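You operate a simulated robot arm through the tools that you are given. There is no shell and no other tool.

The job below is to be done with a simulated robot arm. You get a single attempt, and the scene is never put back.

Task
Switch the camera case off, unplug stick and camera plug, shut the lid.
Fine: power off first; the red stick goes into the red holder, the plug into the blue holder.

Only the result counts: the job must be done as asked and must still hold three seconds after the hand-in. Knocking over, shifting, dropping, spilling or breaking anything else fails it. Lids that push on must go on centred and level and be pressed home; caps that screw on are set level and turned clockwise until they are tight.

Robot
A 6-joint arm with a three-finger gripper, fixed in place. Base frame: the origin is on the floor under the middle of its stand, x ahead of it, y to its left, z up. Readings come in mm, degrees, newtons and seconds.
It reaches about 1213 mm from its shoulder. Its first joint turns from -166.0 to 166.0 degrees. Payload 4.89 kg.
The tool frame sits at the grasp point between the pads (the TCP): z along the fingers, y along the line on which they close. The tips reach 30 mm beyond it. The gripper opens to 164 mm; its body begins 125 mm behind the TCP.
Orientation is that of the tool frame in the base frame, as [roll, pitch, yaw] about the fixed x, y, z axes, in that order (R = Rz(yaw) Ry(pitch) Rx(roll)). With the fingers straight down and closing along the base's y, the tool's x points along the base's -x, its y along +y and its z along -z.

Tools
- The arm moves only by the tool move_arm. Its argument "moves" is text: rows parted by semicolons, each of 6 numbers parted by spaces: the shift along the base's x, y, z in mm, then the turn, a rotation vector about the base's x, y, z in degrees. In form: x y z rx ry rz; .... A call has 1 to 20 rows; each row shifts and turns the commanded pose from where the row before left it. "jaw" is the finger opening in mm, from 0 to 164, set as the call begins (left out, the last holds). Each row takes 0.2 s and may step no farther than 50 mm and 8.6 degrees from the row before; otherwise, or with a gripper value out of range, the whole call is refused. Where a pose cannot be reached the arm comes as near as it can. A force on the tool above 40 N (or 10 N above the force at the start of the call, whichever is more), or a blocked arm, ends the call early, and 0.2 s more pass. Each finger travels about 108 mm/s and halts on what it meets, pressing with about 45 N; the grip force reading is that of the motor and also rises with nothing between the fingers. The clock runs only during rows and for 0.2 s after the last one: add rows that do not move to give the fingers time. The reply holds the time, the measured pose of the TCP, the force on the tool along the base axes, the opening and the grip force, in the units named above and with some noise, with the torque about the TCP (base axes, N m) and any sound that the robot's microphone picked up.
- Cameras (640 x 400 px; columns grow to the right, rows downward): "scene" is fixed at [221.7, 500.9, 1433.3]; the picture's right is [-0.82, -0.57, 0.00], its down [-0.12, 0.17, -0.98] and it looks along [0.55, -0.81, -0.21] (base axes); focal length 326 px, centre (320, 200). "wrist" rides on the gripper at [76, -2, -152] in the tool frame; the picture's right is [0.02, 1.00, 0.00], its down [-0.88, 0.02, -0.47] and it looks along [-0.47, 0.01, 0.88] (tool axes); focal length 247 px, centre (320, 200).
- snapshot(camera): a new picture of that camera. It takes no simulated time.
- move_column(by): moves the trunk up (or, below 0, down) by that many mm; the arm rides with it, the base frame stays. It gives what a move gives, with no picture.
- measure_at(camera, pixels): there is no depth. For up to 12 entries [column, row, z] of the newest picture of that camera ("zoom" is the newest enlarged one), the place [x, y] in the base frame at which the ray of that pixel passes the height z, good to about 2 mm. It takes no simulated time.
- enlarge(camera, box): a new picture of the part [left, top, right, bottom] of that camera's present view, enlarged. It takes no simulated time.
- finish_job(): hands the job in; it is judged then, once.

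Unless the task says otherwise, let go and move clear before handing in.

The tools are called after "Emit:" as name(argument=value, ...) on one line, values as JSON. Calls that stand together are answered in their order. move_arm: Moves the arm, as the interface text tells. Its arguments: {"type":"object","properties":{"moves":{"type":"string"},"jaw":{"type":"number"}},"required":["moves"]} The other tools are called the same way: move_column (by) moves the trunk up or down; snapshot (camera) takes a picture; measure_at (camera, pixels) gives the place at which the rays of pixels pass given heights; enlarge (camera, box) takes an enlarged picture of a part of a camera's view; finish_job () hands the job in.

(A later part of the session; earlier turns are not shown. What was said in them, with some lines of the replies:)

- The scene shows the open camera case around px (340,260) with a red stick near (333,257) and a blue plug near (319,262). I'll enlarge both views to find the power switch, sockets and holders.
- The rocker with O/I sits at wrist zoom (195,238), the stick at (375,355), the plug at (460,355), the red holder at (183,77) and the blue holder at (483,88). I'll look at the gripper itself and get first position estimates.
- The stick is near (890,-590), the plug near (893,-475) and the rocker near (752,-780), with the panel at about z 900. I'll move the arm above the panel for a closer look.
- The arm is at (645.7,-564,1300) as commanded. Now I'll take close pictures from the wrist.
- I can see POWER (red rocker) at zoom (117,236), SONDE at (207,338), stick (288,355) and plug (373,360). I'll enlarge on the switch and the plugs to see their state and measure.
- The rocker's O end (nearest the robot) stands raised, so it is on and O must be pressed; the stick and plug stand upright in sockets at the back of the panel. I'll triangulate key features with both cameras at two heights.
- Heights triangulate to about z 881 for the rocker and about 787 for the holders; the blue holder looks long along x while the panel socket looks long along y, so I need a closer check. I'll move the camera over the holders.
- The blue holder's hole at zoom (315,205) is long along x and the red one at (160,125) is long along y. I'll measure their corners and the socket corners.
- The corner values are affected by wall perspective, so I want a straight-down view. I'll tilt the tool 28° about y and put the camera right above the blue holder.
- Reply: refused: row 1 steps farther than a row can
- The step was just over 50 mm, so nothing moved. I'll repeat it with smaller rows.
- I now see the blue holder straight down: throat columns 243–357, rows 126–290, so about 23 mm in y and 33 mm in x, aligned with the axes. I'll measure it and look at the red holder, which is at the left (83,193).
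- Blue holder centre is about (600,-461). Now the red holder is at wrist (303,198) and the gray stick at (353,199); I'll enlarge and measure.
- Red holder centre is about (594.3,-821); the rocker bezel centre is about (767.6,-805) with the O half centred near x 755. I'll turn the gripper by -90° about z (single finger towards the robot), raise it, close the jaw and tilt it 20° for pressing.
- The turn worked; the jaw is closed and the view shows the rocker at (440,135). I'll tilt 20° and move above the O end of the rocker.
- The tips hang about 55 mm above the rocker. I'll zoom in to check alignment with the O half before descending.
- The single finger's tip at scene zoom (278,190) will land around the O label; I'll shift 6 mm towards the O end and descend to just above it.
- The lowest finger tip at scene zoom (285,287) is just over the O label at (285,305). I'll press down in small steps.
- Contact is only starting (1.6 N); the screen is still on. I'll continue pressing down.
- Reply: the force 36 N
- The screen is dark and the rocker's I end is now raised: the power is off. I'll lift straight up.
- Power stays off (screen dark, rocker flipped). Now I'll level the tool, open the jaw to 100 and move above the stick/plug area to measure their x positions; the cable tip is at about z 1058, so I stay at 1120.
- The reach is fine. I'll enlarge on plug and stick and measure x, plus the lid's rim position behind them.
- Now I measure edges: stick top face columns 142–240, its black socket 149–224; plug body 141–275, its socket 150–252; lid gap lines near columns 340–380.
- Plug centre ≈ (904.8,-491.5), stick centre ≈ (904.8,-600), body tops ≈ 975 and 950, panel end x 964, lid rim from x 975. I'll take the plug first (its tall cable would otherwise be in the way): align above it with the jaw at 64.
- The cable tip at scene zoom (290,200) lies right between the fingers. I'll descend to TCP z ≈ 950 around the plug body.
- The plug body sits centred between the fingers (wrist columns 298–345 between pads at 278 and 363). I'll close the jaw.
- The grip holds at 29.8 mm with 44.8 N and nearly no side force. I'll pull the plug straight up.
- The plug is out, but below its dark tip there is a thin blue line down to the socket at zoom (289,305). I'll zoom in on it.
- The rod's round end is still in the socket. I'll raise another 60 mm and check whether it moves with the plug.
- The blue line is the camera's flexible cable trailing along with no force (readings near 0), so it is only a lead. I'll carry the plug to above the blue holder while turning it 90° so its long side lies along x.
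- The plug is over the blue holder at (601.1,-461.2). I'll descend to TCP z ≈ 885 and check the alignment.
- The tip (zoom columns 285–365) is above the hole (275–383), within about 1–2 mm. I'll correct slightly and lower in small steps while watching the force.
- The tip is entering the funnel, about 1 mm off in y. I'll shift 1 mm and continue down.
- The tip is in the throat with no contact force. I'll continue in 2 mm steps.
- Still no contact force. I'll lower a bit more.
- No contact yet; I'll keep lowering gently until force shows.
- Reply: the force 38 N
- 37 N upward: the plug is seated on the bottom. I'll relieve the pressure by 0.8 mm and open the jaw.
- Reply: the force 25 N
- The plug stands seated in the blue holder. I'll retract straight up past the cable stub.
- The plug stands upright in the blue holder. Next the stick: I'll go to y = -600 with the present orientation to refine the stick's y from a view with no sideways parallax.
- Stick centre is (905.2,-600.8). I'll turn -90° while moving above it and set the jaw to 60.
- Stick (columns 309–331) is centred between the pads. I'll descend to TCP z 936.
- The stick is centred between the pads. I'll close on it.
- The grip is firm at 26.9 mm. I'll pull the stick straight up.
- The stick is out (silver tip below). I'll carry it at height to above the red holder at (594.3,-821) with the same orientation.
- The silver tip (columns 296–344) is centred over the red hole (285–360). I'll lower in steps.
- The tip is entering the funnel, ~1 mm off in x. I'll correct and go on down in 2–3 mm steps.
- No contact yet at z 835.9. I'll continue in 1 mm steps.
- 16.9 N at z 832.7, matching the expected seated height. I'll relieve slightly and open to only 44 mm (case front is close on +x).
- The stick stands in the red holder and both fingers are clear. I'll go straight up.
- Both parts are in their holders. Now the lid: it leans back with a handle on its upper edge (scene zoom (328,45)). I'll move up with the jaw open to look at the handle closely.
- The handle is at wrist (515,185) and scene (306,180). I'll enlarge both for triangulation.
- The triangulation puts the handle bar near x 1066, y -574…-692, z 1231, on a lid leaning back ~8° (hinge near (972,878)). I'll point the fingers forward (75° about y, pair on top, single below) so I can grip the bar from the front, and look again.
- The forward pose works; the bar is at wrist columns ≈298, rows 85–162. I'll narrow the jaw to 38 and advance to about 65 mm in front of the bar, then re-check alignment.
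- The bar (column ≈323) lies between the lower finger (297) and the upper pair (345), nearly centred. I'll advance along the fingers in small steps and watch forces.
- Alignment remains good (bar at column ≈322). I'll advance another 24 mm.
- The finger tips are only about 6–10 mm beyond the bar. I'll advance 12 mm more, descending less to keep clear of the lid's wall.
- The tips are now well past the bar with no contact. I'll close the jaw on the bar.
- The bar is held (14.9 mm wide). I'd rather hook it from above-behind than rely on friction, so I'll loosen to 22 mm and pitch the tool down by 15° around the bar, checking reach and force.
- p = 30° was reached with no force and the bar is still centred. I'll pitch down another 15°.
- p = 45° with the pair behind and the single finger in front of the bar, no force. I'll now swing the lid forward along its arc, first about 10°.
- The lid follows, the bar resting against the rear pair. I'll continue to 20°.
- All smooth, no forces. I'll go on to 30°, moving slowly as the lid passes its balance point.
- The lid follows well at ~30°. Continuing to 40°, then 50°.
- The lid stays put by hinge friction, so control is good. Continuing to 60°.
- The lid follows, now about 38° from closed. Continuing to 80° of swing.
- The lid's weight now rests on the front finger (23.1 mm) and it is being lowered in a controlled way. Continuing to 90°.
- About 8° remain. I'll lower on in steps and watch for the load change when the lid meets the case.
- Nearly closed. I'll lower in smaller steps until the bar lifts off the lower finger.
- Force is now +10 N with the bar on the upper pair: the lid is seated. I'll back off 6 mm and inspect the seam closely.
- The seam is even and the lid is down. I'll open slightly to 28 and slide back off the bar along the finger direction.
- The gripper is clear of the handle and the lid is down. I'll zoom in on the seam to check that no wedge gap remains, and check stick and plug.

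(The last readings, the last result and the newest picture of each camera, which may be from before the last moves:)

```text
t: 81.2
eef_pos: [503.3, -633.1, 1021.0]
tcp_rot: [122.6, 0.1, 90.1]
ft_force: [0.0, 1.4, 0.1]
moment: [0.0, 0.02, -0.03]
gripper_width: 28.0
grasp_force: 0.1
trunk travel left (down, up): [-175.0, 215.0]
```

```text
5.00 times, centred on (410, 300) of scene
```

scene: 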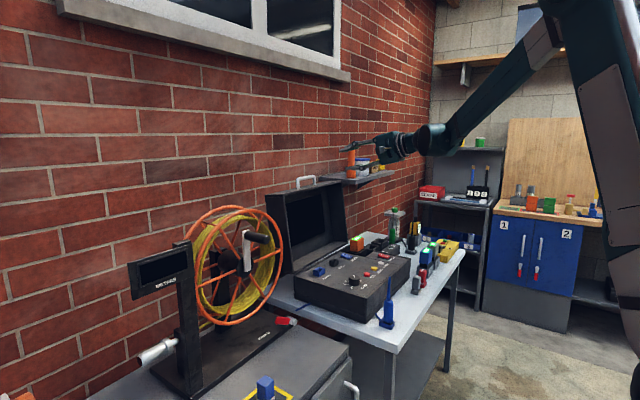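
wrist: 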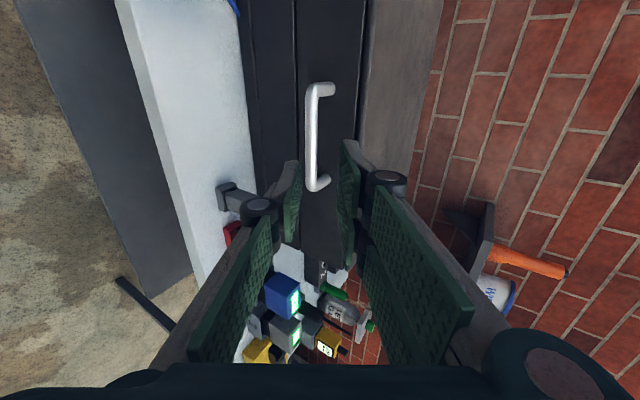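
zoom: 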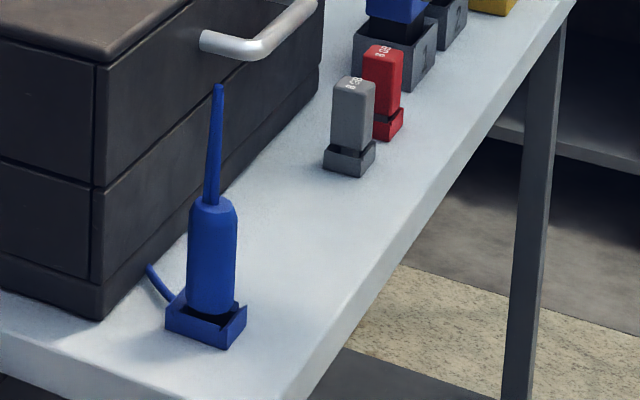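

The seam is even from hinge to front, and stick and plug stand upright in their holders. I'll move the arm up and well clear before handing in.

Emit:
move_arm(moves="-10 10 40 0 0 0; -10 10 40 0 0 0; -10 10 40 0 0 0; -10 10 40 0 0 0; 0 0 0 0 0 0; 0 0 0 0 0 0")

Emit:
snapshot(camera="scene")

Emit:
enlarge(camera="scene", box=[250, 200, 470, 340])

```text
t: 82.6
eef_pos: [465.0, -593.4, 1180.9]
tcp_rot: [122.6, -0.1, 90.1]
ft_force: [-0.3, -0.5, 0.2]
moment: [-0.03, 0.02, -0.07]
gripper_width: 28.2
grasp_force: 0.1
trunk travel left (down, up): [-175.0, 215.0]
```

```text
taken
```

scene: 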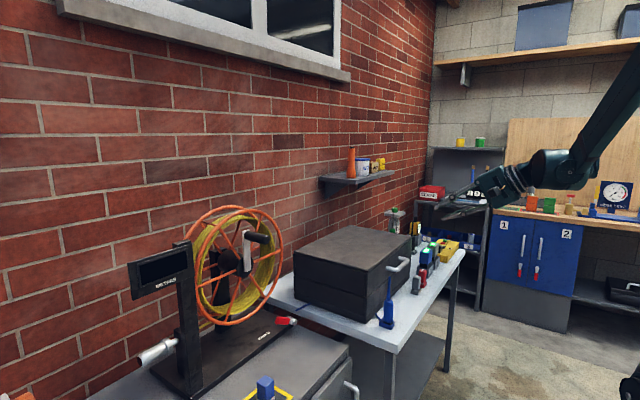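

```text
2.86 times, centred on (360, 270) of scene
```

zoom: 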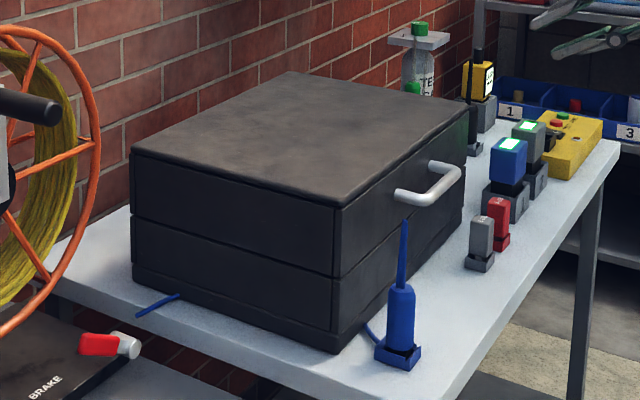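

The final picture shows the case shut, the plug upright in the blue holder at zoom (400,330), the red stick in the red holder at (498,225), and the arm clear. I'm handing in.

Emit:
finish_job()

```text
The job is handed in.
```

The job is done and handed in. The camera case is switched off, both plugs are out and in their holders, and the lid is shut. I don't have the judging result.

- **Power:** I pressed the O side of the POWER switch first. The screen went dark and stayed dark.
- **Camera plug:** It stands upright in the blue holder, seated on the bottom. I turned it 90° because that holder lies crosswise to the panel socket.
- **Red stick:** It stands upright in the red holder, seated on the bottom, beside the gray stick, which I did not touch.
- **Lid:** I swung it down by its handle. It is seated, with an even seam from hinge to front.

The arm is clear of the table. In the last pictures nothing else looked moved or knocked over.
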